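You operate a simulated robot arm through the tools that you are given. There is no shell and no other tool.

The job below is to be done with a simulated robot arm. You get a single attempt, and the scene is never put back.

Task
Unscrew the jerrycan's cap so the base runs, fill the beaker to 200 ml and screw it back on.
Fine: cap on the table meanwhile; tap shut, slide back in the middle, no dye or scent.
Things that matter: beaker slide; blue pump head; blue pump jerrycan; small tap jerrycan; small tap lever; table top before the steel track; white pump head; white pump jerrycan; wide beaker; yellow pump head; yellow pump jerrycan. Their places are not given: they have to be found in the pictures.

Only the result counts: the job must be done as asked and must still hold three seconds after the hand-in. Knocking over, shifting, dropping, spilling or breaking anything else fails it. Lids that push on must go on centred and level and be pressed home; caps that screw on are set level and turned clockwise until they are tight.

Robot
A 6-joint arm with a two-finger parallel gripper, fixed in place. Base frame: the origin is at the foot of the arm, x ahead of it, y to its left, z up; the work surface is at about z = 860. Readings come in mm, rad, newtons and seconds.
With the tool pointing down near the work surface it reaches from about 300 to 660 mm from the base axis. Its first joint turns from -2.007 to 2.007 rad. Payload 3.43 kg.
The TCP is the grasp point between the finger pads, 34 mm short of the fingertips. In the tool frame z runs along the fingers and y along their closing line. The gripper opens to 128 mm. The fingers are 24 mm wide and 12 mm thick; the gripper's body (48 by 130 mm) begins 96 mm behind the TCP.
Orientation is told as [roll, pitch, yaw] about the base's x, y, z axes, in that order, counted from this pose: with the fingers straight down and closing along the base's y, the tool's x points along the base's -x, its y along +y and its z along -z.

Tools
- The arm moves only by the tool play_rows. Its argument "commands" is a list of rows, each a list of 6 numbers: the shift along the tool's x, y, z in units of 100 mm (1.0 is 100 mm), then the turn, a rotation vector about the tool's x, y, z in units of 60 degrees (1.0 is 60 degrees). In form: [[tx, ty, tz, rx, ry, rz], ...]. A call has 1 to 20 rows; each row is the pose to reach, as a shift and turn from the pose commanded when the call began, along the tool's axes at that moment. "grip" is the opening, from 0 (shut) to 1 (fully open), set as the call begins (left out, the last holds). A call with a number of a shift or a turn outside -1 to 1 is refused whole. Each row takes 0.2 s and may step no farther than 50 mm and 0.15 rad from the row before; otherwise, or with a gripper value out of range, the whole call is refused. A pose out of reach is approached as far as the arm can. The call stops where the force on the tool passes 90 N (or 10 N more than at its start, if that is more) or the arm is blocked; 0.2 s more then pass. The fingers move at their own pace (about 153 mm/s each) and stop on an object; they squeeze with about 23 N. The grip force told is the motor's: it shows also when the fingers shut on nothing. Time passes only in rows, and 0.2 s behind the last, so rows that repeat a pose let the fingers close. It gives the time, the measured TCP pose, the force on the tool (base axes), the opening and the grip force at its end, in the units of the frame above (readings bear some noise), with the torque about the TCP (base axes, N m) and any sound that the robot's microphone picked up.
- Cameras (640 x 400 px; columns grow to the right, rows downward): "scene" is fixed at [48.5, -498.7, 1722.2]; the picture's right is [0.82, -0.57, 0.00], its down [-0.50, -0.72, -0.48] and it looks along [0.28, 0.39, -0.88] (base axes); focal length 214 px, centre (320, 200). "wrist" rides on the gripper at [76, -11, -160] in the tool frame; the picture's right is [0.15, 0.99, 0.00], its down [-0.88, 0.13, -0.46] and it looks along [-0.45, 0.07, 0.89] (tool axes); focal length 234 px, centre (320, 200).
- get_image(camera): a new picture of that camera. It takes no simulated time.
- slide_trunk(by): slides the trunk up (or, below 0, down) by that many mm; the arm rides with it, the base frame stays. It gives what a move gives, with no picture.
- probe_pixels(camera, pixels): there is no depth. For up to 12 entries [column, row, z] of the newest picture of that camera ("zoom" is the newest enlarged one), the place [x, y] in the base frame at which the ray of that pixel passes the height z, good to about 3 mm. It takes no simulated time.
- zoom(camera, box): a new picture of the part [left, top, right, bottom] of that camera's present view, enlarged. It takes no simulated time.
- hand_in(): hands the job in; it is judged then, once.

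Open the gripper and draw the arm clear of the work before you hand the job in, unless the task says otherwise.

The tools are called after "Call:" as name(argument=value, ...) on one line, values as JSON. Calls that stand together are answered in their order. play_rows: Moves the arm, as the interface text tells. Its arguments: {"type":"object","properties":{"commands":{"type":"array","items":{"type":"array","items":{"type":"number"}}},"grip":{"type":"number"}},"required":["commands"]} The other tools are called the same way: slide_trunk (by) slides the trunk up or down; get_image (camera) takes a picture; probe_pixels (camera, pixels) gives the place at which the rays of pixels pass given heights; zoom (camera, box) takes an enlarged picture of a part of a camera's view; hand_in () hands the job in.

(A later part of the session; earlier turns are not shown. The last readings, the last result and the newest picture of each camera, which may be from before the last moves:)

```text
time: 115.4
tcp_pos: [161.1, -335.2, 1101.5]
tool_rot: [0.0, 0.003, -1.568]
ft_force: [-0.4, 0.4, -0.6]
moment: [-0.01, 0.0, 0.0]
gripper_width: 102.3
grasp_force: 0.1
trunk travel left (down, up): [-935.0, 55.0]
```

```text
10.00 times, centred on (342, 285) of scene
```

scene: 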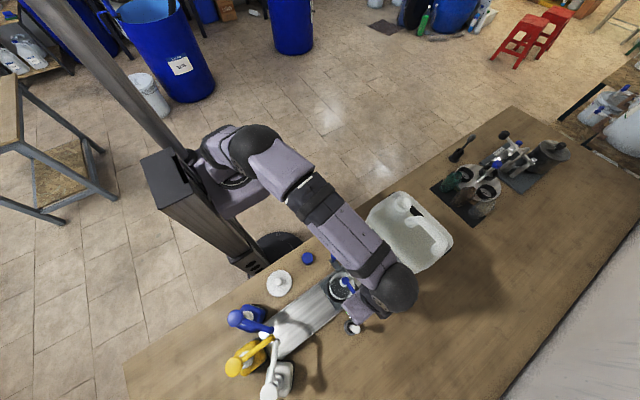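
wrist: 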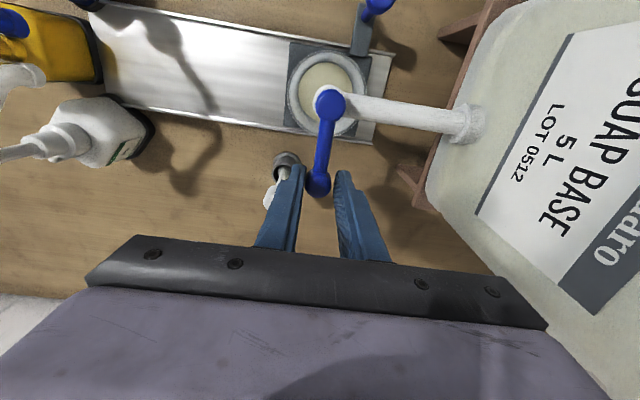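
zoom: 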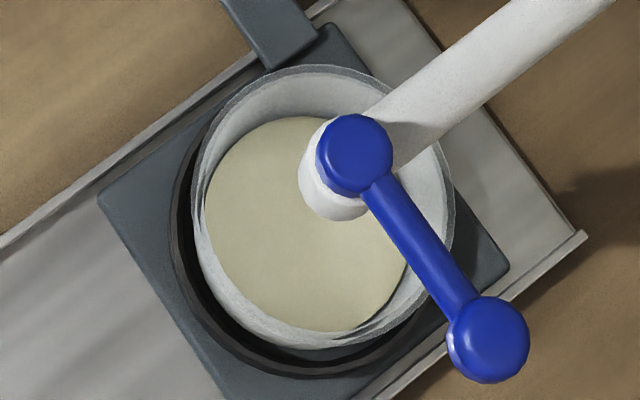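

The line is now at row 163 vs 277 for the 200 mark (-114, was -143), so ~105 px remain. Flow at 28° is only ~7 ml/s; I'll open to 52° for a single pulse and check.

Call:
play_rows(commands=[[-0.1, 0.01, -0.3, 0, 0, 0], [-0.5, 0.03, -0.5, 0, 0, 0], [-0.9, 0.05, -0.5, 0, 0, 0]], grip=0.25)

Call:
play_rows(commands=[[-0.4, -0.01, 0, 0, 0, 0], [-0.8, -0.01, 0, 0, 0, 0], [-1, -0.01, 0, 0, 0, 0], [-1, -0.01, 0.2, 0, 0, 0]])

Call:
get_image(camera="wrist")

```text
time: 116.2
tcp_pos: [164.2, -427.8, 1150.1]
tool_rot: [0.001, 0.002, -1.566]
ft_force: [-0.7, 0.2, 0.7]
moment: [0.02, 0.03, 0.0]
gripper_width: 32.3
grasp_force: 0.1
trunk travel left (down, up): [-935.0, 55.0]
```

```text
time: 117.2
tcp_pos: [163.9, -524.8, 1130.8]
tool_rot: [-0.001, 0.001, -1.567]
ft_force: [-0.1, -0.9, 0.4]
moment: [-0.02, 0.02, 0.01]
gripper_width: 32.0
grasp_force: 0.0
trunk travel left (down, up): [-935.0, 55.0]
```

```text
taken
```

wrist: 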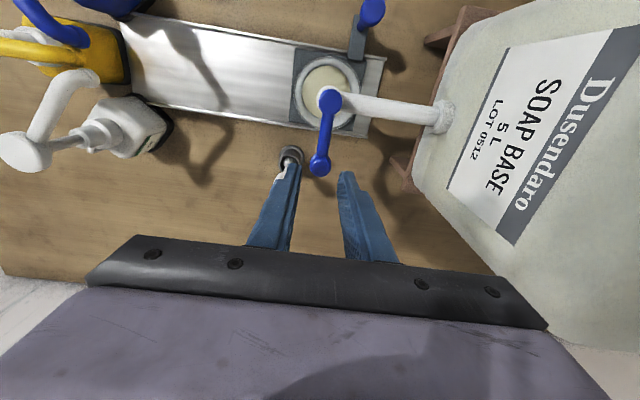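

Call:
play_rows(commands=[[0, 0.005, 0.3, 0, 0, 0], [0, 0.005, 0.5, 0, 0, 0]])

Call:
play_rows(commands=[[0, 0, 0, 0, 0, 0], [0, 0, 0, 0, 0, 0]], grip=0.19)

Call:
play_rows(commands=[[0, -0.059, 0, 0, 0, 0], [0.011, -0.133, 0, 0, 0, 0.13], [0.035, -0.215, 0, 0, 0, 0.27], [0.069, -0.292, 0, 0, 0, 0.4], [0.115, -0.365, 0, 0, 0, 0.54], [0.169, -0.43, 0, 0, 0, 0.68], [0.232, -0.487, 0, 0, 0, 0.81], [0.232, -0.487, 0, 0, 0, 0.81], [0.232, -0.487, 0, 0, 0, 0.81], [0.232, -0.487, 0, 0, 0, 0.81], [0.232, -0.487, 0, 0, 0, 0.81], [0.138, -0.398, 0, 0, 0, 0.68], [0.089, -0.329, 0, 0, 0, 0.54], [0.048, -0.252, 0, 0, 0, 0.4], [0.02, -0.173, 0, 0, 0, 0.27], [0.002, -0.089, 0, 0, 0, 0.13], [-0.004, -0.004, 0, 0, 0, 0.03], [-0.003, 0.022, 0, 0, 0, 0]])

Call:
get_image(camera="wrist")

Call:
zoom(camera="wrist", box=[270, 40, 390, 210])

```text
time: 117.8
tcp_pos: [165.6, -523.6, 1081.1]
tool_rot: [-0.001, 0.0, -1.568]
ft_force: [0.4, 0.9, 0.2]
moment: [-0.01, -0.02, -0.01]
gripper_width: 32.0
grasp_force: 0.0
trunk travel left (down, up): [-935.0, 55.0]
```

```text
time: 118.4
tcp_pos: [166.7, -524.0, 1081.3]
tool_rot: [0.0, 0.002, -1.568]
ft_force: [0.1, 1.0, -0.4]
moment: [-0.01, 0.02, 0.0]
gripper_width: 24.4
grasp_force: 0.0
trunk travel left (down, up): [-935.0, 55.0]
```

```text
time: 122.2
tcp_pos: [168.5, -525.6, 1081.7]
tool_rot: [0.0, 0.003, -1.566]
ft_force: [-4.9, 0.7, -2.1]
moment: [0.01, 0.07, 0.0]
gripper_width: 26.4
grasp_force: 2.0
trunk travel left (down, up): [-935.0, 55.0]
```

```text
taken
```

wrist: 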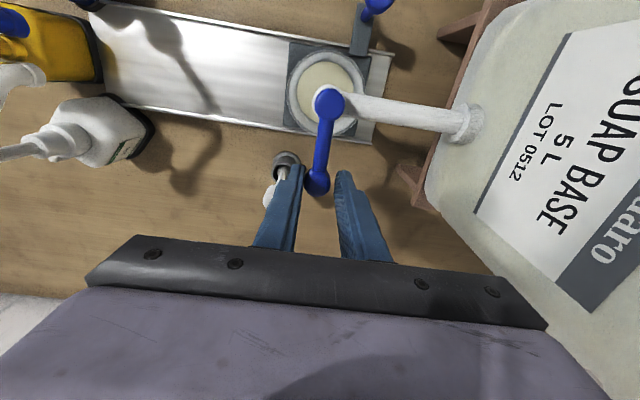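

```text
2.35 times, centred on (330, 125) of wrist
```

zoom: 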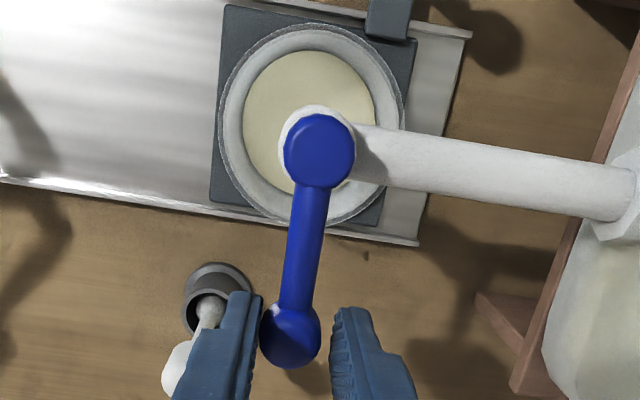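

Disc now ≈134 px. Checking at the viewing pose again.

Call:
play_rows(commands=[[0, -0.02, -0.3, 0, 0, 0], [0, -0.04, -0.6, 0, 0, 0], [0.3, -0.04, -0.7, 0, 0, 0], [0.7, -0.04, -0.7, 0, 0, 0], [1, -0.04, -0.7, 0, 0, 0]])

Call:
play_rows(commands=[[0.4, -0.02, 0, 0, 0, 0], [0.8, -0.03, 0.2, 0, 0, 0], [0.9, -0.04, 0.5, 0, 0, 0]], grip=0.8)

Call:
zoom(camera="wrist", box=[285, 175, 345, 245])

Call:
zoom(camera="wrist", box=[285, 210, 345, 250])

```text
time: 123.4
tcp_pos: [165.4, -426.2, 1152.4]
tool_rot: [0.001, -0.001, -1.566]
ft_force: [0.8, 0.7, -0.7]
moment: [-0.04, -0.01, 0.0]
gripper_width: 24.4
grasp_force: 0.0
trunk travel left (down, up): [-935.0, 55.0]
```

```text
time: 124.2
tcp_pos: [159.7, -334.9, 1101.3]
tool_rot: [-0.002, 0.002, -1.567]
ft_force: [-0.5, 0.0, 0.4]
moment: [0.0, 0.04, 0.04]
gripper_width: 102.5
grasp_force: 0.0
trunk travel left (down, up): [-935.0, 55.0]
```

```text
5.71 times, centred on (315, 210) of wrist
```

zoom: 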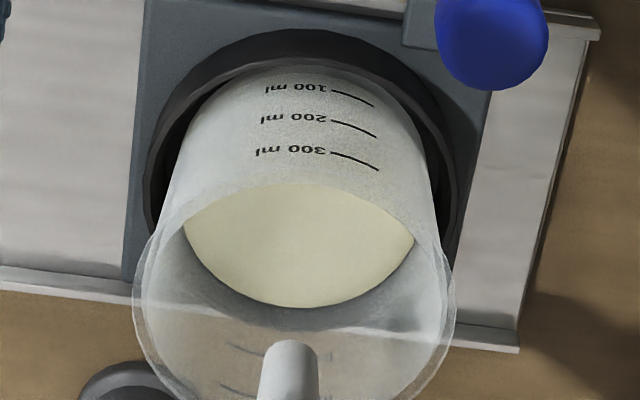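

```text
10.00 times, centred on (315, 230) of wrist
```

zoom: 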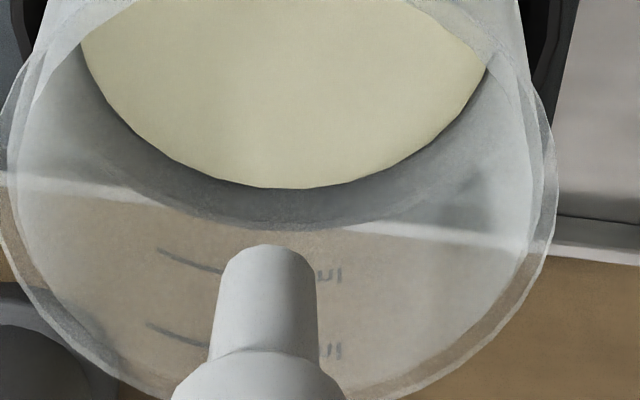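

The line is at row 188 vs 281 for 200 (-93). I look closely at the near wall to see if the level shows through it.

Call:
zoom(camera="wrist", box=[300, 180, 332, 212])

Call:
zoom(camera="scene", box=[320, 265, 364, 305])

```text
12.50 times, centred on (316, 196) of wrist
```

zoom: 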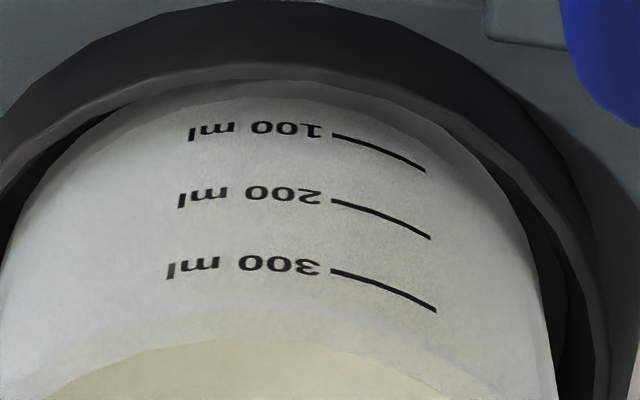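

```text
10.00 times, centred on (342, 285) of scene
```

zoom: 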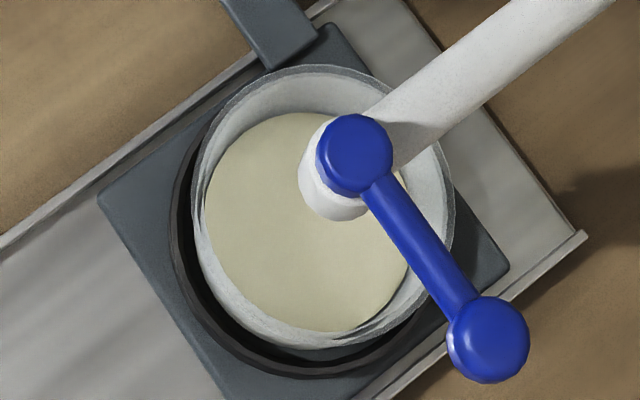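

I estimate wall parallax of ~12 px, so ~80 px remain. I'll do a longer pour at 52° (about 5 s hold) split in two calls, leaving ~20 px for a final trim. First back to the lever.

Call:
play_rows(commands=[[-0.1, 0.01, -0.3, 0, 0, 0], [-0.5, 0.03, -0.5, 0, 0, 0], [-0.9, 0.05, -0.5, 0, 0, 0]], grip=0.25)

Call:
play_rows(commands=[[-0.4, 0, 0, 0, 0, 0], [-0.8, 0, 0, 0, 0, 0], [-1, 0, 0, 0, 0, 0], [-1, 0, 0.2, 0, 0, 0]])

Call:
get_image(camera="wrist")

```text
time: 125.0
tcp_pos: [165.5, -427.2, 1150.8]
tool_rot: [0.001, 0.003, -1.566]
ft_force: [0.0, 0.1, -0.5]
moment: [0.02, -0.02, 0.0]
gripper_width: 31.8
grasp_force: 0.0
trunk travel left (down, up): [-935.0, 55.0]
```

```text
time: 126.0
tcp_pos: [164.4, -524.8, 1131.3]
tool_rot: [0.0, 0.003, -1.567]
ft_force: [0.4, 0.5, 0.0]
moment: [-0.02, 0.0, 0.0]
gripper_width: 32.0
grasp_force: 0.1
trunk travel left (down, up): [-935.0, 55.0]
```

```text
taken
```

wrist: 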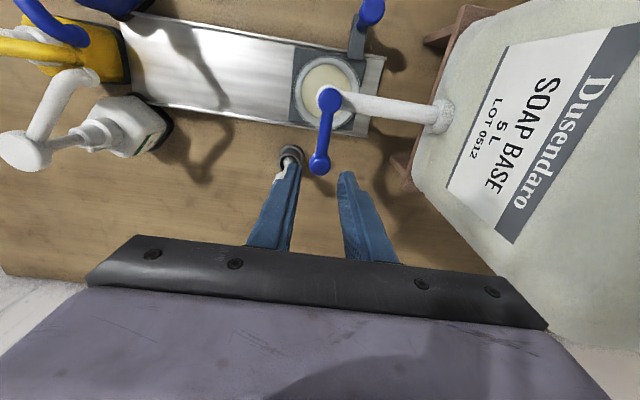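

Aligned over the knob at (320,163). Descend, cage, and open to 52° with hold.

Call:
play_rows(commands=[[0, 0, 0.3, 0, 0, 0], [0, 0, 0.5, 0, 0, 0]])

Call:
play_rows(commands=[[0, 0, 0, 0, 0, 0], [0, 0, 0, 0, 0, 0]], grip=0.19)

Call:
play_rows(commands=[[0, -0.059, 0, 0, 0, 0], [0.011, -0.133, 0, 0, 0, 0.13], [0.035, -0.215, 0, 0, 0, 0.27], [0.069, -0.292, 0, 0, 0, 0.4], [0.115, -0.365, 0, 0, 0, 0.54], [0.169, -0.43, 0, 0, 0, 0.68], [0.232, -0.487, 0, 0, 0, 0.81], [0.232, -0.487, 0, 0, 0, 0.81], [0.232, -0.487, 0, 0, 0, 0.81], [0.232, -0.487, 0, 0, 0, 0.81], [0.232, -0.487, 0, 0, 0, 0.81], [0.232, -0.487, 0, 0, 0, 0.81], [0.232, -0.487, 0, 0, 0, 0.81], [0.232, -0.487, 0, 0, 0, 0.81], [0.232, -0.487, 0, 0, 0, 0.81], [0.232, -0.487, 0, 0, 0, 0.81], [0.232, -0.487, 0, 0, 0, 0.81], [0.232, -0.487, 0, 0, 0, 0.81]])

Call:
get_image(camera="wrist")

Call:
get_image(camera="scene")

```text
time: 126.6
tcp_pos: [165.5, -524.0, 1081.5]
tool_rot: [-0.002, 0.003, -1.569]
ft_force: [-0.5, -0.3, 0.2]
moment: [-0.01, 0.02, 0.01]
gripper_width: 31.8
grasp_force: 0.0
trunk travel left (down, up): [-935.0, 55.0]
```

```text
time: 127.2
tcp_pos: [164.6, -525.2, 1081.4]
tool_rot: [-0.001, 0.002, -1.569]
ft_force: [0.3, -0.4, 0.9]
moment: [-0.01, 0.02, 0.0]
gripper_width: 24.2
grasp_force: 0.0
trunk travel left (down, up): [-935.0, 55.0]
```

```text
time: 131.0
tcp_pos: [117.0, -502.1, 1081.5]
tool_rot: [-0.002, 0.002, -2.416]
ft_force: [0.2, -0.1, 0.4]
moment: [-0.03, -0.04, 0.03]
gripper_width: 24.6
grasp_force: 0.0
trunk travel left (down, up): [-935.0, 55.0]
```

```text
taken
```

wrist: 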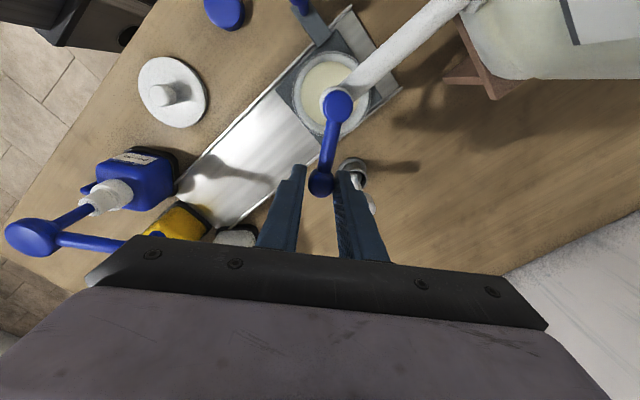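

```text
taken
```

scene: 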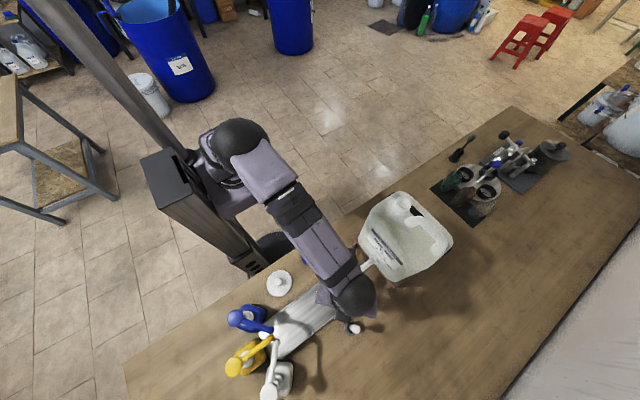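

The lever follows well and the beaker is filling. I hold a further 2.4 s and then close along the arc.

Call:
play_rows(commands=[[0, 0, 0, 0, 0, 0], [0, 0, 0, 0, 0, 0], [0, 0, 0, 0, 0, 0], [0, 0, 0, 0, 0, 0], [0, 0, 0, 0, 0, 0], [0, 0, 0, 0, 0, 0], [0, 0, 0, 0, 0, 0], [0, 0, 0, 0, 0, 0], [0, 0, 0, 0, 0, 0], [0, 0, 0, 0, 0, 0], [0, 0, 0, 0, 0, 0], [0, 0, 0, 0, 0, 0], [0.004, 0.129, 0, 0, 0, -0.13], [0.023, 0.212, 0, 0, 0, -0.27], [0.053, 0.294, 0, 0, 0, -0.41], [0.094, 0.367, 0, 0, 0, -0.54], [0.144, 0.437, 0, 0, 0, -0.68], [0.204, 0.497, 0, 0, 0, -0.78], [0.224, 0.514, 0, 0, 0, -0.81]])

Call:
get_image(camera="wrist")

Call:
zoom(camera="wrist", box=[270, 40, 390, 210])

```text
time: 135.0
tcp_pos: [166.5, -525.2, 1081.7]
tool_rot: [0.0, 0.002, -1.566]
ft_force: [-1.4, 0.7, 0.8]
moment: [0.0, 0.04, 0.0]
gripper_width: 25.1
grasp_force: 1.1
trunk travel left (down, up): [-935.0, 55.0]
```

```text
taken
```

wrist: 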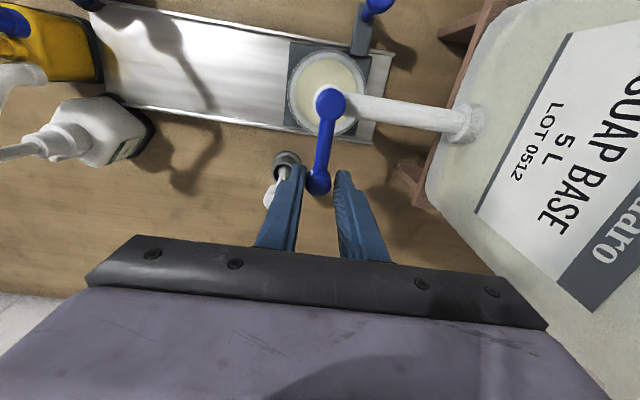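

```text
2.35 times, centred on (330, 125) of wrist
```

zoom: 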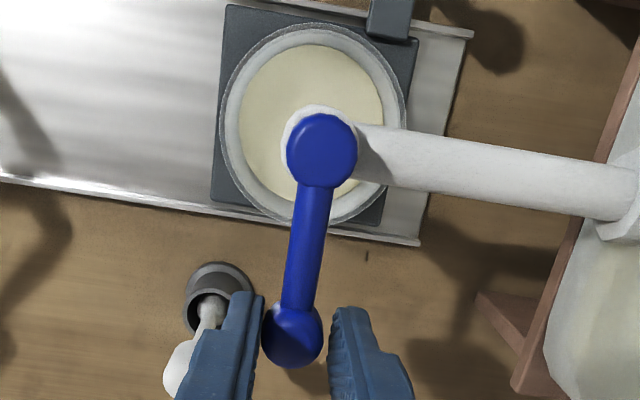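

The disc widened to ≈146 px. Back to the viewing pose for measuring.

Call:
play_rows(commands=[[0, -0.01, -0.3, 0, 0, 0], [0, -0.02, -0.6, 0, 0, 0], [0.3, -0.02, -0.7, 0, 0, 0], [0.7, -0.02, -0.7, 0, 0, 0], [1, -0.02, -0.7, 0, 0, 0]])

Call:
play_rows(commands=[[0.4, -0.02, 0, 0, 0, 0], [0.8, -0.03, 0.2, 0, 0, 0], [0.9, -0.04, 0.5, 0, 0, 0]], grip=0.8)

Call:
zoom(camera="wrist", box=[285, 175, 345, 245])

Call:
zoom(camera="wrist", box=[285, 210, 345, 250])

Call:
zoom(camera="scene", box=[320, 265, 364, 305])

```text
time: 136.2
tcp_pos: [166.2, -425.9, 1151.7]
tool_rot: [0.001, 0.0, -1.567]
ft_force: [0.3, 0.7, 1.0]
moment: [-0.02, 0.0, -0.02]
gripper_width: 24.4
grasp_force: 0.1
trunk travel left (down, up): [-935.0, 55.0]
```

```text
time: 137.0
tcp_pos: [161.9, -335.0, 1102.6]
tool_rot: [0.0, 0.001, -1.568]
ft_force: [0.2, 0.2, 0.0]
moment: [0.0, -0.02, 0.02]
gripper_width: 102.5
grasp_force: 0.1
trunk travel left (down, up): [-935.0, 55.0]
```

```text
5.71 times, centred on (315, 210) of wrist
```

zoom: 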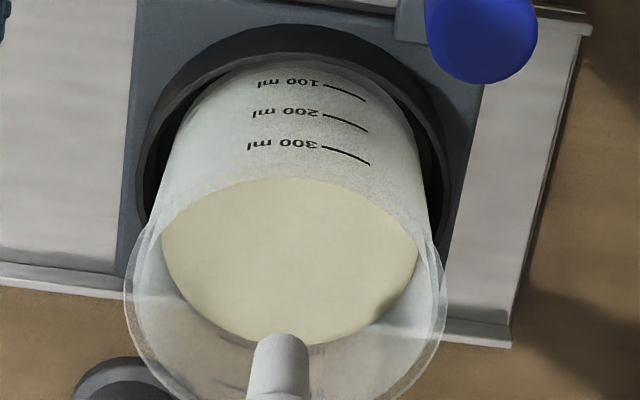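

```text
10.00 times, centred on (315, 230) of wrist
```

zoom: 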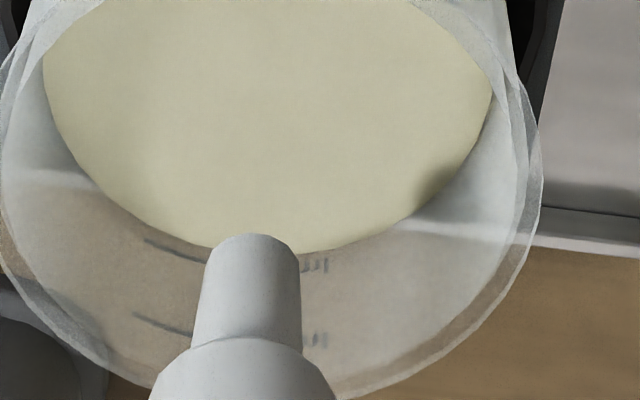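

```text
10.00 times, centred on (342, 285) of scene
```

zoom: 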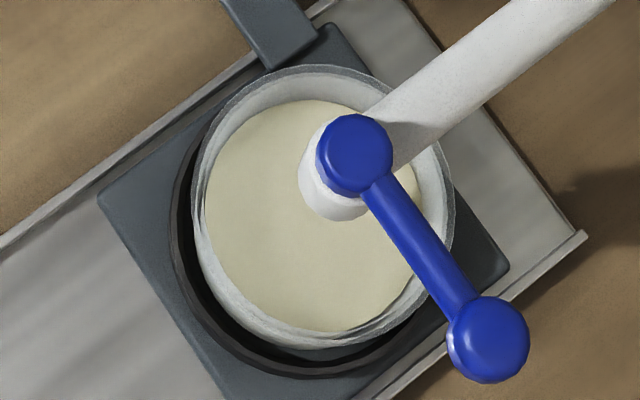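

The liquid's far edge is now at row ≈254 vs the 200 line at ≈270, i.e. nearly there given wall parallax. To resolve the parallax I take a second look from a lower elevation by tilting the tool 25°.

Call:
play_rows(commands=[[0, 0.1, 0.1, 0, 0, 0], [0, 0.2, 0.2, 0, -0.1, 0], [0, 0.3, 0.35, 0, -0.2, 0], [0, 0.33, 0.5, 0, -0.3, 0], [0, 0.33, 0.58, 0, -0.417, 0]], grip=0.2)

Call:
get_image(camera="wrist")

```text
time: 138.2
tcp_pos: [194.1, -334.9, 1043.9]
tool_rot: [-0.005, -0.401, -1.567]
ft_force: [-0.1, -0.1, 0.2]
moment: [0.07, 0.0, 0.01]
gripper_width: 25.5
grasp_force: 0.0
trunk travel left (down, up): [-935.0, 55.0]
```

```text
taken
```

wrist: 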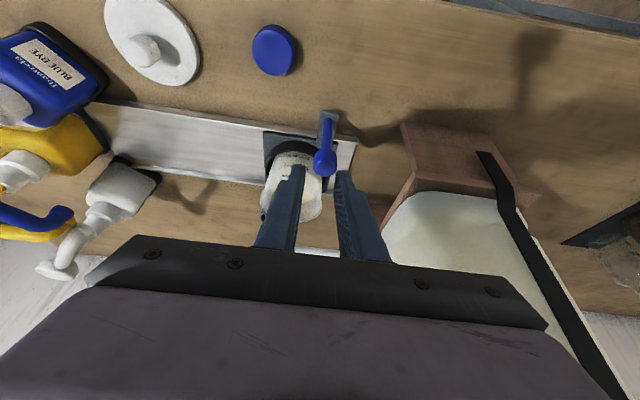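

The pose works, but the finger and knob block the beaker. I shift -45 mm in x and open the gripper.

Call:
play_rows(commands=[[0, -0.2, 0, 0, 0, 0], [0, -0.45, 0, 0, 0, 0], [0, -0.45, 0, 0, 0, 0]], grip=0.9)

Call:
get_image(camera="wrist")

Call:
zoom(camera="wrist", box=[270, 130, 380, 260])

```text
time: 139.0
tcp_pos: [148.9, -334.5, 1042.1]
tool_rot: [0.0, -0.435, -1.568]
ft_force: [-0.3, 0.2, -0.2]
moment: [-0.02, 0.04, 0.02]
gripper_width: 115.2
grasp_force: 0.0
trunk travel left (down, up): [-935.0, 55.0]
```

```text
taken
```

wrist: 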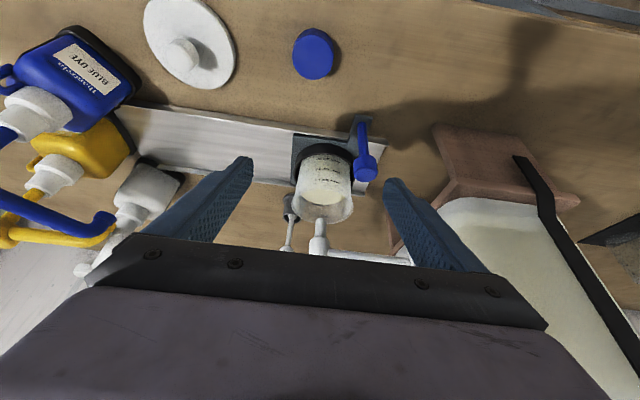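

```text
3.08 times, centred on (325, 195) of wrist
```

zoom: 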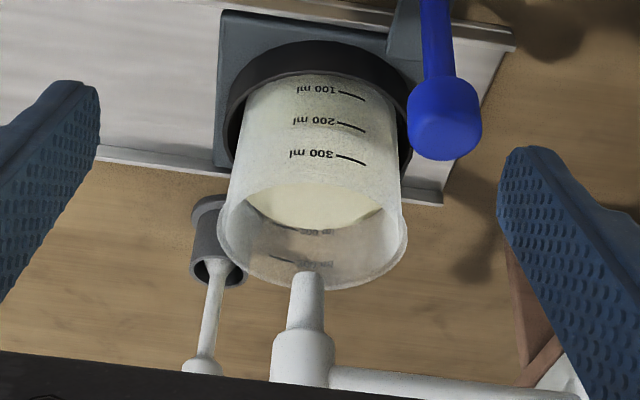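

Excellent: a clear low-angle view, with the far marks now unobstructed. I zoom on the far wall and the near wall.

Call:
zoom(camera="wrist", box=[293, 185, 361, 230])

Call:
zoom(camera="wrist", box=[293, 145, 361, 195])

```text
8.89 times, centred on (327, 208) of wrist
```

zoom: 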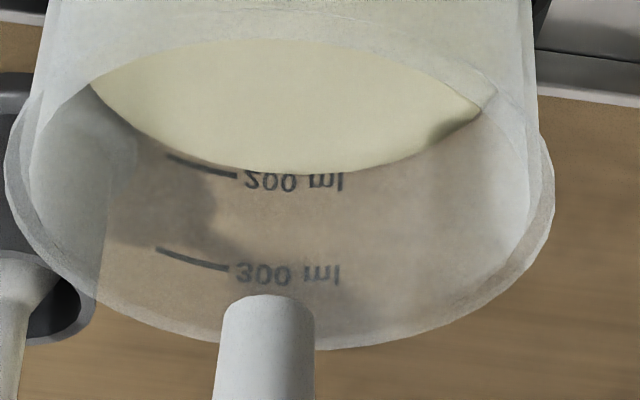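

```text
8.00 times, centred on (327, 170) of wrist
```

zoom: 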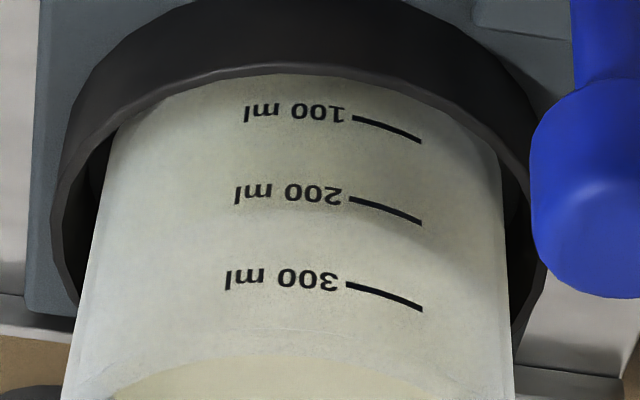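

The far edge coincides almost with the far 200 line, and a faint level line shows through the near wall just above its 200 line. I zoom more to measure the near-wall boundary.

Call:
zoom(camera="wrist", box=[310, 160, 350, 185])

Call:
zoom(camera="wrist", box=[305, 195, 345, 222])

```text
16.00 times, centred on (330, 172) of wrist
```

zoom: 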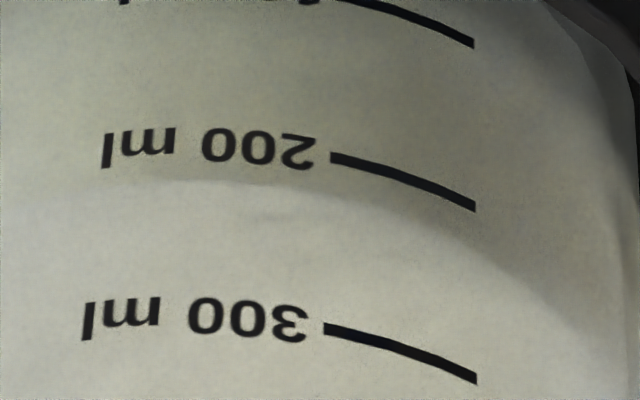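

```text
14.81 times, centred on (325, 208) of wrist
```

zoom: 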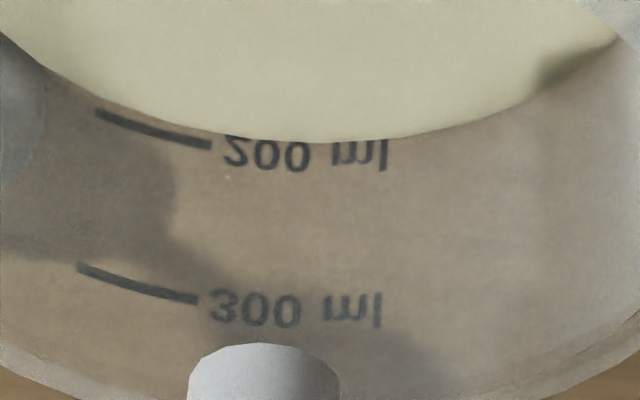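

Combining near (+20 ml apparent) and far (-7 ml apparent) with the two view slopes gives a true level of about 200-204 ml, so filling is done. I level the tool and prepare to return the slide.

Call:
play_rows(commands=[[0, 0, -0.1, 0, 0.13, 0], [0, 0, -0.2, 0, 0.26, 0], [0, 0, -0.2, 0, 0.39, 0], [0, 0, -0.2, 0, 0.417, 0]], grip=0.5)

Call:
get_image(camera="wrist")

Call:
zoom(camera="scene", box=[320, 250, 380, 305])

```text
time: 140.0
tcp_pos: [149.2, -327.4, 1061.2]
tool_rot: [0.002, 0.003, -1.565]
ft_force: [-0.7, 0.2, 0.0]
moment: [-0.02, -0.01, 0.01]
gripper_width: 64.0
grasp_force: 0.0
out of reach, approached as far as the arm can: row 1, 2
trunk travel left (down, up): [-935.0, 55.0]
```

```text
taken
```

wrist: 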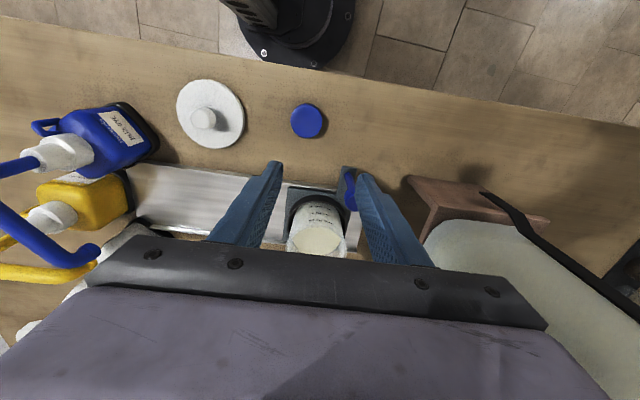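

```text
7.27 times, centred on (350, 278) of scene
```

zoom: 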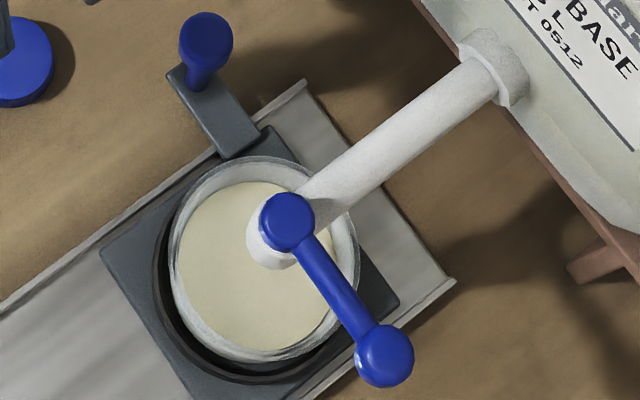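

Lever shut, no drip. I move over the knob (196,-371.5) and descend.

Call:
play_rows(commands=[[-0.2, 0.22, 0, 0, 0, 0], [-0.44, 0.465, 0, 0, 0, 0], [-0.44, 0.465, 0.2, 0, 0, 0]])

Call:
get_image(camera="wrist")

```text
time: 140.8
tcp_pos: [195.2, -372.4, 1039.6]
tool_rot: [0.001, 0.003, -1.567]
ft_force: [-0.1, 0.5, 1.3]
moment: [0.06, 0.02, 0.01]
gripper_width: 63.9
grasp_force: 0.0
trunk travel left (down, up): [-935.0, 55.0]
```

```text
taken
```

wrist: 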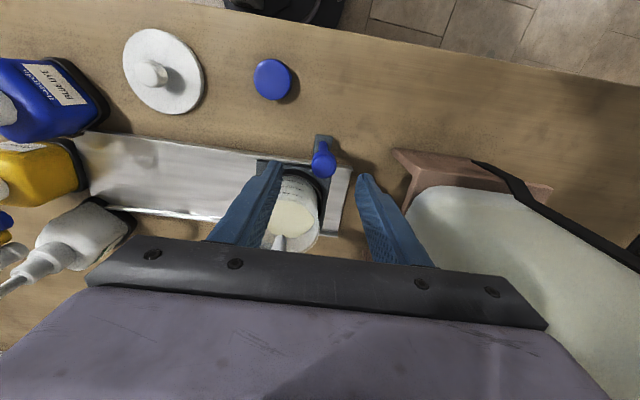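

The knob at (322,162) is centred between the fingers. Descend 82 mm to z≈957 and grip.

Call:
play_rows(commands=[[0, 0.01, 0.3, 0, 0, 0], [0, 0.01, 0.6, 0, 0, 0], [0, 0.01, 0.82, 0, 0, 0]])

Call:
play_rows(commands=[[0, 0, 0, 0, 0, 0], [0, 0, 0, 0, 0, 0], [0, 0, 0, 0, 0, 0]], grip=0)

```text
time: 141.6
tcp_pos: [197.3, -373.6, 958.8]
tool_rot: [-0.001, 0.002, -1.567]
ft_force: [-0.7, -0.3, 0.6]
moment: [0.02, -0.01, 0.0]
gripper_width: 63.9
grasp_force: 0.2
trunk travel left (down, up): [-935.0, 55.0]
```

```text
time: 142.4
tcp_pos: [197.2, -373.3, 959.4]
tool_rot: [0.0, 0.001, -1.566]
ft_force: [3.5, 0.6, -2.0]
moment: [-0.94, 0.27, 0.06]
gripper_width: 25.7
grasp_force: 44.9
trunk travel left (down, up): [-935.0, 55.0]
```

Gripped. I slide back in -x slowly with smooth ramps to keep the liquid calm.

Call:
play_rows(commands=[[0, -0.01, 0, 0, 0, 0], [0, -0.03, 0, 0, 0, 0], [0.001, -0.06, 0, 0, 0, 0], [0.002, -0.1, 0, 0, 0, 0], [0.003, -0.15, 0, 0, 0, 0], [0.004, -0.21, 0, 0, 0, 0], [0.005, -0.27, 0, 0, 0, 0], [0.006, -0.33, 0, 0, 0, 0], [0.007, -0.39, 0, 0, 0, 0], [0.008, -0.45, 0, 0, 0, 0], [0.009, -0.51, 0, 0, 0, 0], [0.01, -0.57, 0, 0, 0, 0], [0.01, -0.63, 0, 0, 0, 0], [0.01, -0.69, 0, 0, 0, 0], [0.01, -0.75, 0, 0, 0, 0], [0.01, -0.8, 0, 0, 0, 0], [0.01, -0.84, 0, 0, 0, 0], [0.01, -0.87, 0, 0, 0, 0], [0.01, -0.89, 0, 0, 0, 0], [0.01, -0.9, 0, 0, 0, 0]])

```text
time: 146.6
tcp_pos: [105.2, -371.8, 960.3]
tool_rot: [-0.002, 0.003, -1.566]
ft_force: [1.1, -10.3, -0.8]
moment: [-0.92, 0.3, 0.05]
gripper_width: 25.6
grasp_force: 45.7
trunk travel left (down, up): [-935.0, 55.0]
```

A little lateral force; I ease y by -1 mm and move the remaining 22.5 mm to the original middle (x≈82.5).

Call:
play_rows(commands=[[-0.01, -0.02, 0, 0, 0, 0], [-0.01, -0.06, 0, 0, 0, 0], [-0.01, -0.11, 0, 0, 0, 0], [-0.01, -0.16, 0, 0, 0, 0], [-0.01, -0.2, 0, 0, 0, 0], [-0.01, -0.22, 0, 0, 0, 0], [-0.01, -0.226, 0, 0, 0, 0], [-0.01, -0.226, 0, 0, 0, 0]])

Call:
zoom(camera="scene", box=[260, 250, 380, 350])

```text
time: 148.4
tcp_pos: [82.6, -372.8, 959.3]
tool_rot: [-0.001, 0.002, -1.566]
ft_force: [2.4, -8.8, 2.4]
moment: [1.36, -0.32, 0.02]
gripper_width: 25.6
grasp_force: 45.6
trunk travel left (down, up): [-935.0, 55.0]
```

```text
4.00 times, centred on (320, 300) of scene
```

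zoom: 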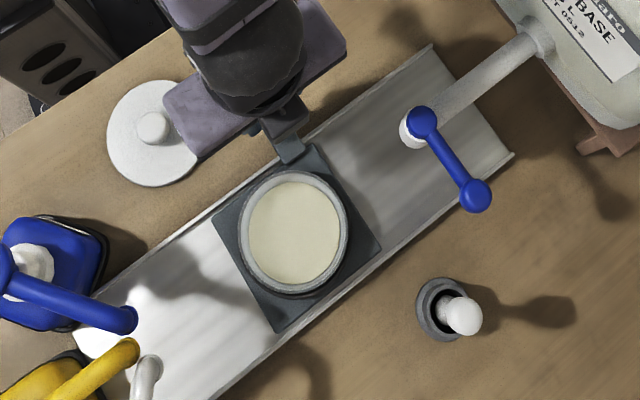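

Call:
zoom(camera="scene", box=[294, 288, 338, 328])

```text
10.00 times, centred on (316, 308) of scene
```

zoom: 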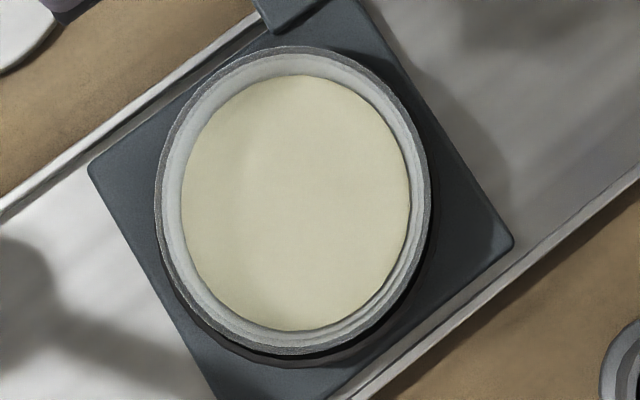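

The carriage corner is at (513,247) vs (518,245) originally, ~2 mm too far in -x. I nudge +2 mm and release.

Call:
play_rows(commands=[[0, 0.01, 0, 0, 0, 0], [0, 0.02, 0, 0, 0, 0], [0, 0.02, 0, 0, 0, 0]])

Call:
play_rows(commands=[[0, 0, 0, 0, 0, 0], [0, 0, 0, 0, 0, 0]], grip=0.45)

Call:
zoom(camera="scene", box=[294, 288, 338, 328])

```text
time: 149.2
tcp_pos: [85.9, -371.9, 957.7]
tool_rot: [0.0, 0.002, -1.567]
ft_force: [-1.3, -7.8, 10.2]
moment: [1.3, 0.37, -0.05]
gripper_width: 25.9
grasp_force: 44.4
trunk travel left (down, up): [-935.0, 55.0]
```

```text
time: 149.8
tcp_pos: [85.9, -370.2, 958.8]
tool_rot: [0.001, 0.003, -1.567]
ft_force: [0.4, 0.5, -0.3]
moment: [0.0, 0.0, 0.02]
gripper_width: 57.6
grasp_force: 0.2
trunk travel left (down, up): [-935.0, 55.0]
```

```text
10.00 times, centred on (316, 308) of scene
```

zoom: 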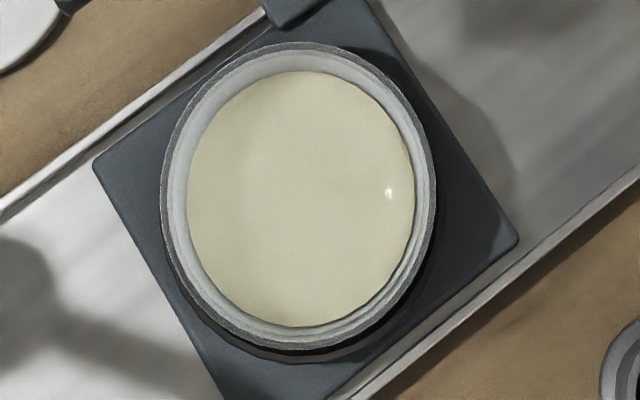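

The carriage corner is back within about 1 mm of the original. I rise clear and view the beaker again.

Call:
play_rows(commands=[[0, 0, -0.4, 0, 0, 0], [0, 0, -0.8, 0, 0, 0], [0.2, -0.1, -1, 0, 0, 0], [0.37, -0.3, -1, 0, 0, 0]])

Call:
play_rows(commands=[[0, 0, -0.1, 0, 0, 0], [0, 0, -0.1, 0, -0.1, 0], [0, 0, -0.1, 0, -0.2, 0], [0, 0, 0, 0, -0.3, 0], [0, 0, 0, 0, -0.38, 0]], grip=0.9)

Call:
get_image(camera="wrist")

```text
time: 150.8
tcp_pos: [54.8, -335.5, 1058.4]
tool_rot: [0.0, 0.001, -1.564]
ft_force: [-0.9, 0.2, -0.1]
moment: [-0.02, 0.0, 0.0]
gripper_width: 57.5
grasp_force: 0.0
trunk travel left (down, up): [-935.0, 55.0]
```

```text
time: 152.0
tcp_pos: [54.8, -336.1, 1059.9]
tool_rot: [0.0, -0.398, -1.566]
ft_force: [-0.2, 0.1, 0.7]
moment: [0.01, 0.01, 0.01]
gripper_width: 115.4
grasp_force: 0.0
trunk travel left (down, up): [-935.0, 55.0]
```

```text
taken
```

wrist: 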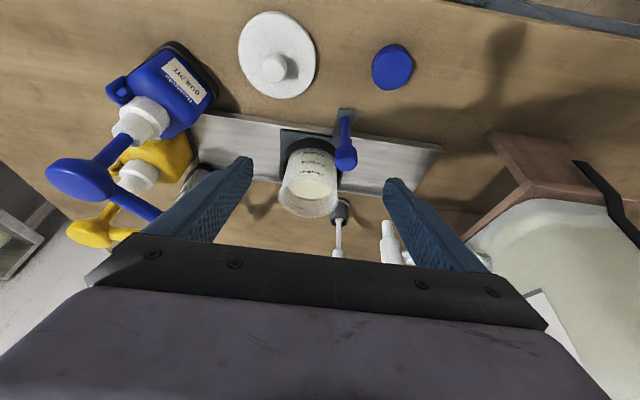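

Call:
zoom(camera="wrist", box=[278, 140, 342, 180])

Call:
zoom(camera="wrist", box=[278, 175, 342, 222])

```text
10.00 times, centred on (310, 160) of wrist
```

zoom: 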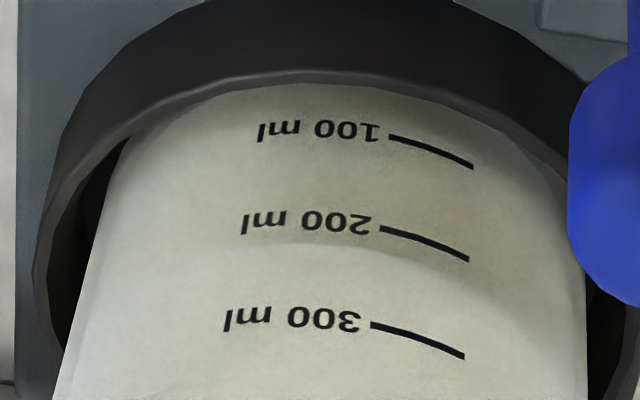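

```text
8.51 times, centred on (310, 198) of wrist
```

zoom: 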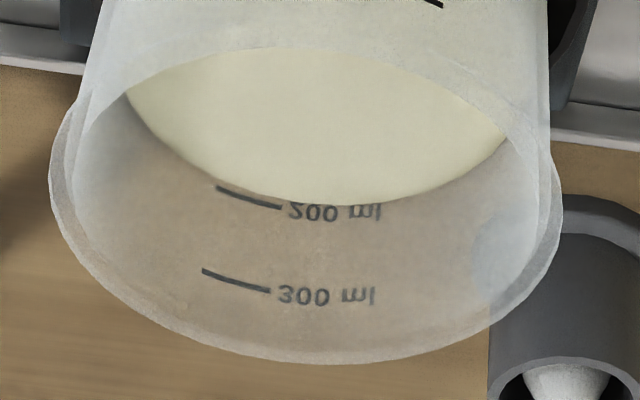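

The refilled reading is the same (near +20, far -7 ml apparent → ≈202 ml). Now I level the tool, rotate to yaw 0, and go to the cap.

Call:
play_rows(commands=[[0, 0, 0, 0, 0.13, 0], [0, 0, 0, 0, 0.26, 0], [0, 0, 0, 0, 0.38, 0]], grip=0.55)

Call:
play_rows(commands=[[0.02, 0.09, -0.1, 0, 0, -0.14], [0.05, 0.18, -0.2, 0, 0, -0.28], [0.08, 0.27, -0.3, 0, 0, -0.42], [0.12, 0.36, -0.3, 0, 0, -0.56], [0.16, 0.45, -0.3, 0, 0, -0.7], [0.2, 0.54, -0.3, 0, 0, -0.84], [0.25, 0.63, -0.3, 0, 0, -0.98]])

Call:
play_rows(commands=[[0, 0, 0, 0, 0, -0.14], [0, 0, 0, 0, 0, -0.28], [0, 0, 0, 0, 0, -0.42], [0, 0, 0, 0, 0, -0.515]])

Call:
get_image(camera="wrist")

```text
time: 152.8
tcp_pos: [56.6, -336.1, 1058.9]
tool_rot: [0.0, 0.006, -1.566]
ft_force: [0.2, 0.8, 0.4]
moment: [0.03, 0.02, -0.02]
gripper_width: 70.5
grasp_force: 0.0
trunk travel left (down, up): [-935.0, 55.0]
```

```text
time: 154.4
tcp_pos: [119.6, -309.5, 1090.2]
tool_rot: [0.002, 0.0, -0.538]
ft_force: [0.0, -0.4, -0.5]
moment: [0.02, 0.02, 0.04]
gripper_width: 70.5
grasp_force: 0.1
trunk travel left (down, up): [-935.0, 55.0]
```

```text
time: 155.4
tcp_pos: [118.6, -309.5, 1090.3]
tool_rot: [0.003, 0.0, 0.003]
ft_force: [0.1, 0.1, 0.5]
moment: [-0.03, 0.0, -0.01]
gripper_width: 70.4
grasp_force: 0.1
trunk travel left (down, up): [-935.0, 55.0]
```

```text
taken
```

wrist: 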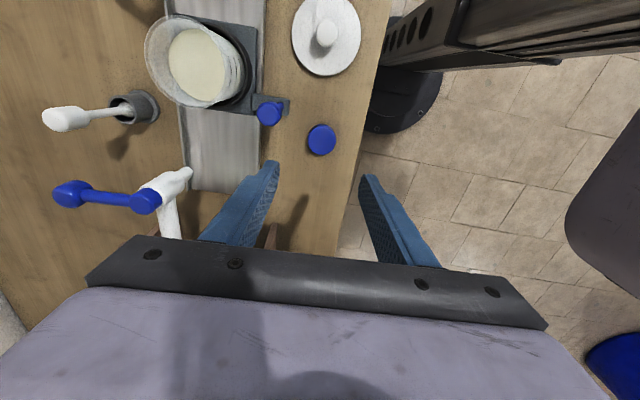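

Cap at (321,139). I move to (127,-305) and lower the trunk-less arm 90 mm, then check centring.

Call:
play_rows(commands=[[-0.08, 0.045, 0.3, 0, 0, 0], [-0.08, 0.045, 0.6, 0, 0, 0], [-0.08, 0.045, 0.95, 0, 0, 0]])

Call:
play_rows(commands=[[0, 0, 0.3, 0, 0, 0], [0, 0, 0.5, 0, 0, 0]])

Call:
get_image(camera="wrist")

Call:
zoom(camera="wrist", box=[270, 130, 370, 220])

```text
time: 156.2
tcp_pos: [127.0, -306.4, 993.9]
tool_rot: [0.004, 0.0, 0.0]
ft_force: [0.5, -0.5, 0.3]
moment: [0.04, 0.04, 0.03]
gripper_width: 70.3
grasp_force: 0.0
trunk travel left (down, up): [-935.0, 55.0]
```

```text
time: 156.8
tcp_pos: [126.7, -305.7, 945.4]
tool_rot: [0.001, -0.001, -0.002]
ft_force: [0.8, -0.9, 0.2]
moment: [-0.01, -0.01, -0.02]
gripper_width: 70.4
grasp_force: 0.1
trunk travel left (down, up): [-935.0, 55.0]
```

```text
taken
```

wrist: 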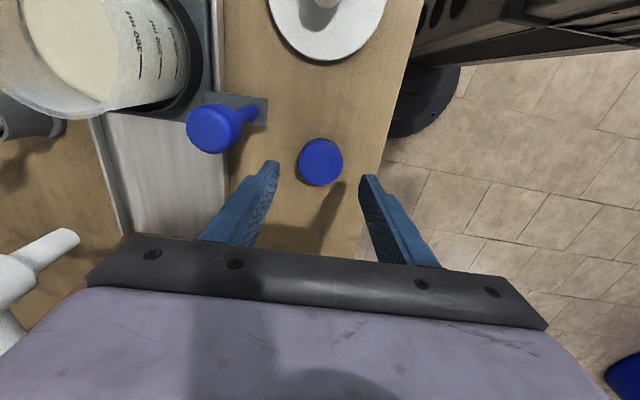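

```text
4.44 times, centred on (320, 175) of wrist
```

zoom: 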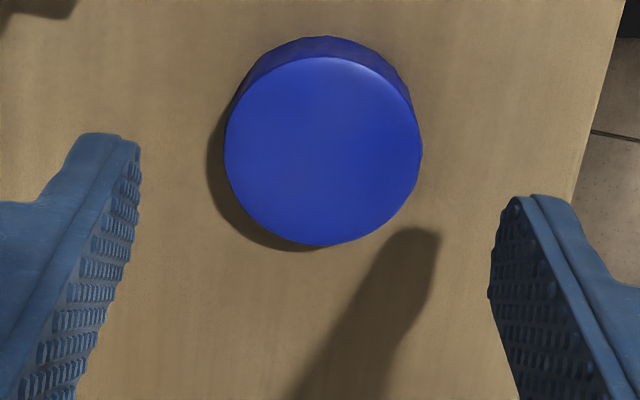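

Centred: cap top at (320.7,164) where the tool axis crosses. Descend to z≈897.5 and grip.

Call:
play_rows(commands=[[0, 0, 0.2, 0, 0, 0], [0, 0, 0.35, 0, 0, 0], [0, 0, 0.44, 0, 0, 0], [0, 0, 0.475, 0, 0, 0]])

Call:
play_rows(commands=[[0, 0, 0, 0, 0, 0], [0, 0, 0, 0, 0, 0], [0, 0, 0, 0, 0, 0]], grip=0)

```text
time: 157.8
tcp_pos: [127.1, -306.9, 896.8]
tool_rot: [0.002, 0.001, -0.002]
ft_force: [-0.6, -0.9, -0.4]
moment: [0.0, 0.0, 0.01]
gripper_width: 70.6
grasp_force: 0.1
trunk travel left (down, up): [-935.0, 55.0]
```

```text
time: 158.6
tcp_pos: [127.2, -305.3, 897.1]
tool_rot: [0.002, 0.001, -0.001]
ft_force: [-0.2, -0.7, -0.5]
moment: [0.02, -0.01, -0.02]
gripper_width: 43.1
grasp_force: 23.1
trunk travel left (down, up): [-935.0, 55.0]
```

Cap gripped (43.1 mm). I lift it: arm up in steps, plus the trunk 50 mm.

Call:
play_rows(commands=[[0, 0, -0.15, 0, 0, 0], [0, 0, -0.4, 0, 0, 0], [0, 0, -0.8, 0, 0, 0], [0, 0, -1, 0, 0, 0]])

Call:
slide_trunk(by=50)

Call:
play_rows(commands=[[0, 0, -0.4, 0, 0, 0], [0, 0, -0.8, 0, 0, 0], [0, 0, -1, 0, 0, 0]])

Call:
play_rows(commands=[[0, 0, -0.4, 0, 0, 0], [0, 0, -0.8, 0, 0, 0], [0, 0, -1, 0, 0, 0]])

Call:
get_image(camera="wrist")

```text
time: 159.6
tcp_pos: [127.0, -305.9, 996.3]
tool_rot: [0.003, 0.001, -0.001]
ft_force: [-1.0, -0.6, 0.2]
moment: [0.0, 0.04, -0.04]
gripper_width: 43.2
grasp_force: 23.2
trunk travel left (down, up): [-935.0, 55.0]
```

```text
time: 160.5
tcp_pos: [126.1, -305.5, 1046.3]
tool_rot: [0.002, 0.0, -0.001]
ft_force: [0.7, 0.4, 1.0]
moment: [0.02, -0.04, 0.01]
gripper_width: 43.2
grasp_force: 23.3
trunk travel left (down, up): [-985.0, 5.0]
```

```text
time: 161.3
tcp_pos: [127.1, -306.1, 1147.9]
tool_rot: [0.004, -0.001, -0.003]
ft_force: [-0.3, 0.0, 0.8]
moment: [-0.01, 0.04, -0.04]
gripper_width: 43.2
grasp_force: 23.2
trunk travel left (down, up): [-985.0, 5.0]
```

```text
time: 162.1
tcp_pos: [126.4, -309.1, 1248.0]
tool_rot: [0.005, 0.001, -0.001]
ft_force: [0.3, -0.8, 0.6]
moment: [-0.01, 0.02, -0.03]
gripper_width: 43.1
grasp_force: 23.2
trunk travel left (down, up): [-985.0, 5.0]
```

```text
taken
```

wrist: 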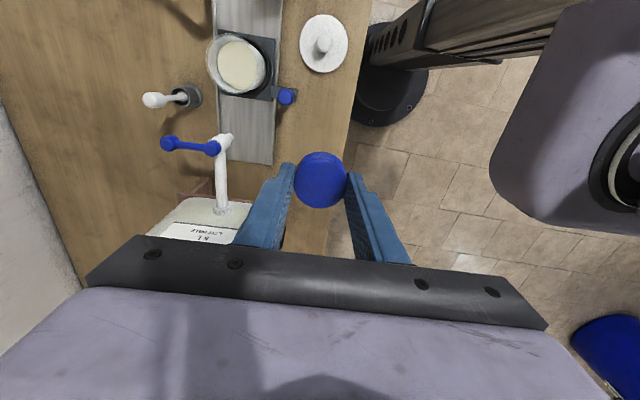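

I rise to ~1350 while moving toward +x, then continue over the jerrycan while turning to yaw ≈ +1.6.

Call:
play_rows(commands=[[-0.1, -0.03, -0.4, 0, 0, 0], [-0.25, -0.08, -0.8, 0, 0, 0], [-0.4, -0.15, -1, 0, 0, 0], [-0.6, -0.2, -1, 0, 0, 0]])

Call:
play_rows(commands=[[-0.14, -0.08, 0, 0, 0, -0.13], [-0.28, -0.16, 0, 0, 0, -0.26], [-0.42, -0.24, 0, 0, 0, -0.39], [-0.56, -0.32, 0, 0, 0, -0.52], [-0.7, -0.4, 0, 0, 0, -0.65], [-0.85, -0.45, 0, 0, 0, -0.78], [-0.95, -0.5, 0, 0, 0, -0.9]])

```text
time: 163.1
tcp_pos: [188.1, -327.9, 1346.7]
tool_rot: [0.003, 0.001, -0.003]
ft_force: [0.9, 0.1, 0.0]
moment: [0.03, 0.04, -0.01]
gripper_width: 43.5
grasp_force: 22.7
trunk travel left (down, up): [-985.0, 5.0]
```

```text
time: 164.7
tcp_pos: [282.3, -378.1, 1344.7]
tool_rot: [0.002, -0.001, 0.944]
ft_force: [-0.5, 1.4, -0.5]
moment: [-0.01, 0.0, 0.02]
gripper_width: 43.2
grasp_force: 22.6
trunk travel left (down, up): [-985.0, 5.0]
```

Now to the neck position (357.5,-416) at yaw ≈1.6, staying high.

Call:
play_rows(commands=[[-0.03, -0.17, 0, 0, 0, -0.13], [-0.06, -0.34, 0, 0, 0, -0.26], [-0.09, -0.51, 0, 0, 0, -0.39], [-0.12, -0.68, 0, 0, 0, -0.52], [-0.134, -0.831, 0, 0, 0, -0.626]])

Call:
get_image(camera="wrist")

Call:
zoom(camera="scene", box=[370, 170, 430, 220])

```text
time: 165.9
tcp_pos: [357.5, -414.8, 1346.1]
tool_rot: [-0.001, -0.002, 1.6]
ft_force: [-0.3, 0.2, 0.7]
moment: [0.01, 0.0, 0.0]
gripper_width: 43.2
grasp_force: 23.2
trunk travel left (down, up): [-985.0, 5.0]
```

```text
taken
```

wrist: 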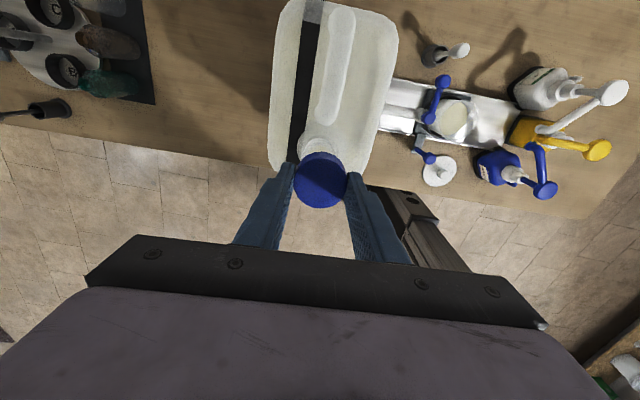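

```text
8.00 times, centred on (400, 195) of scene
```

zoom: 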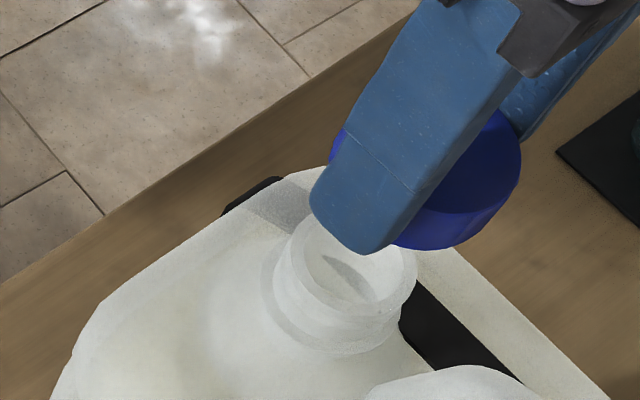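

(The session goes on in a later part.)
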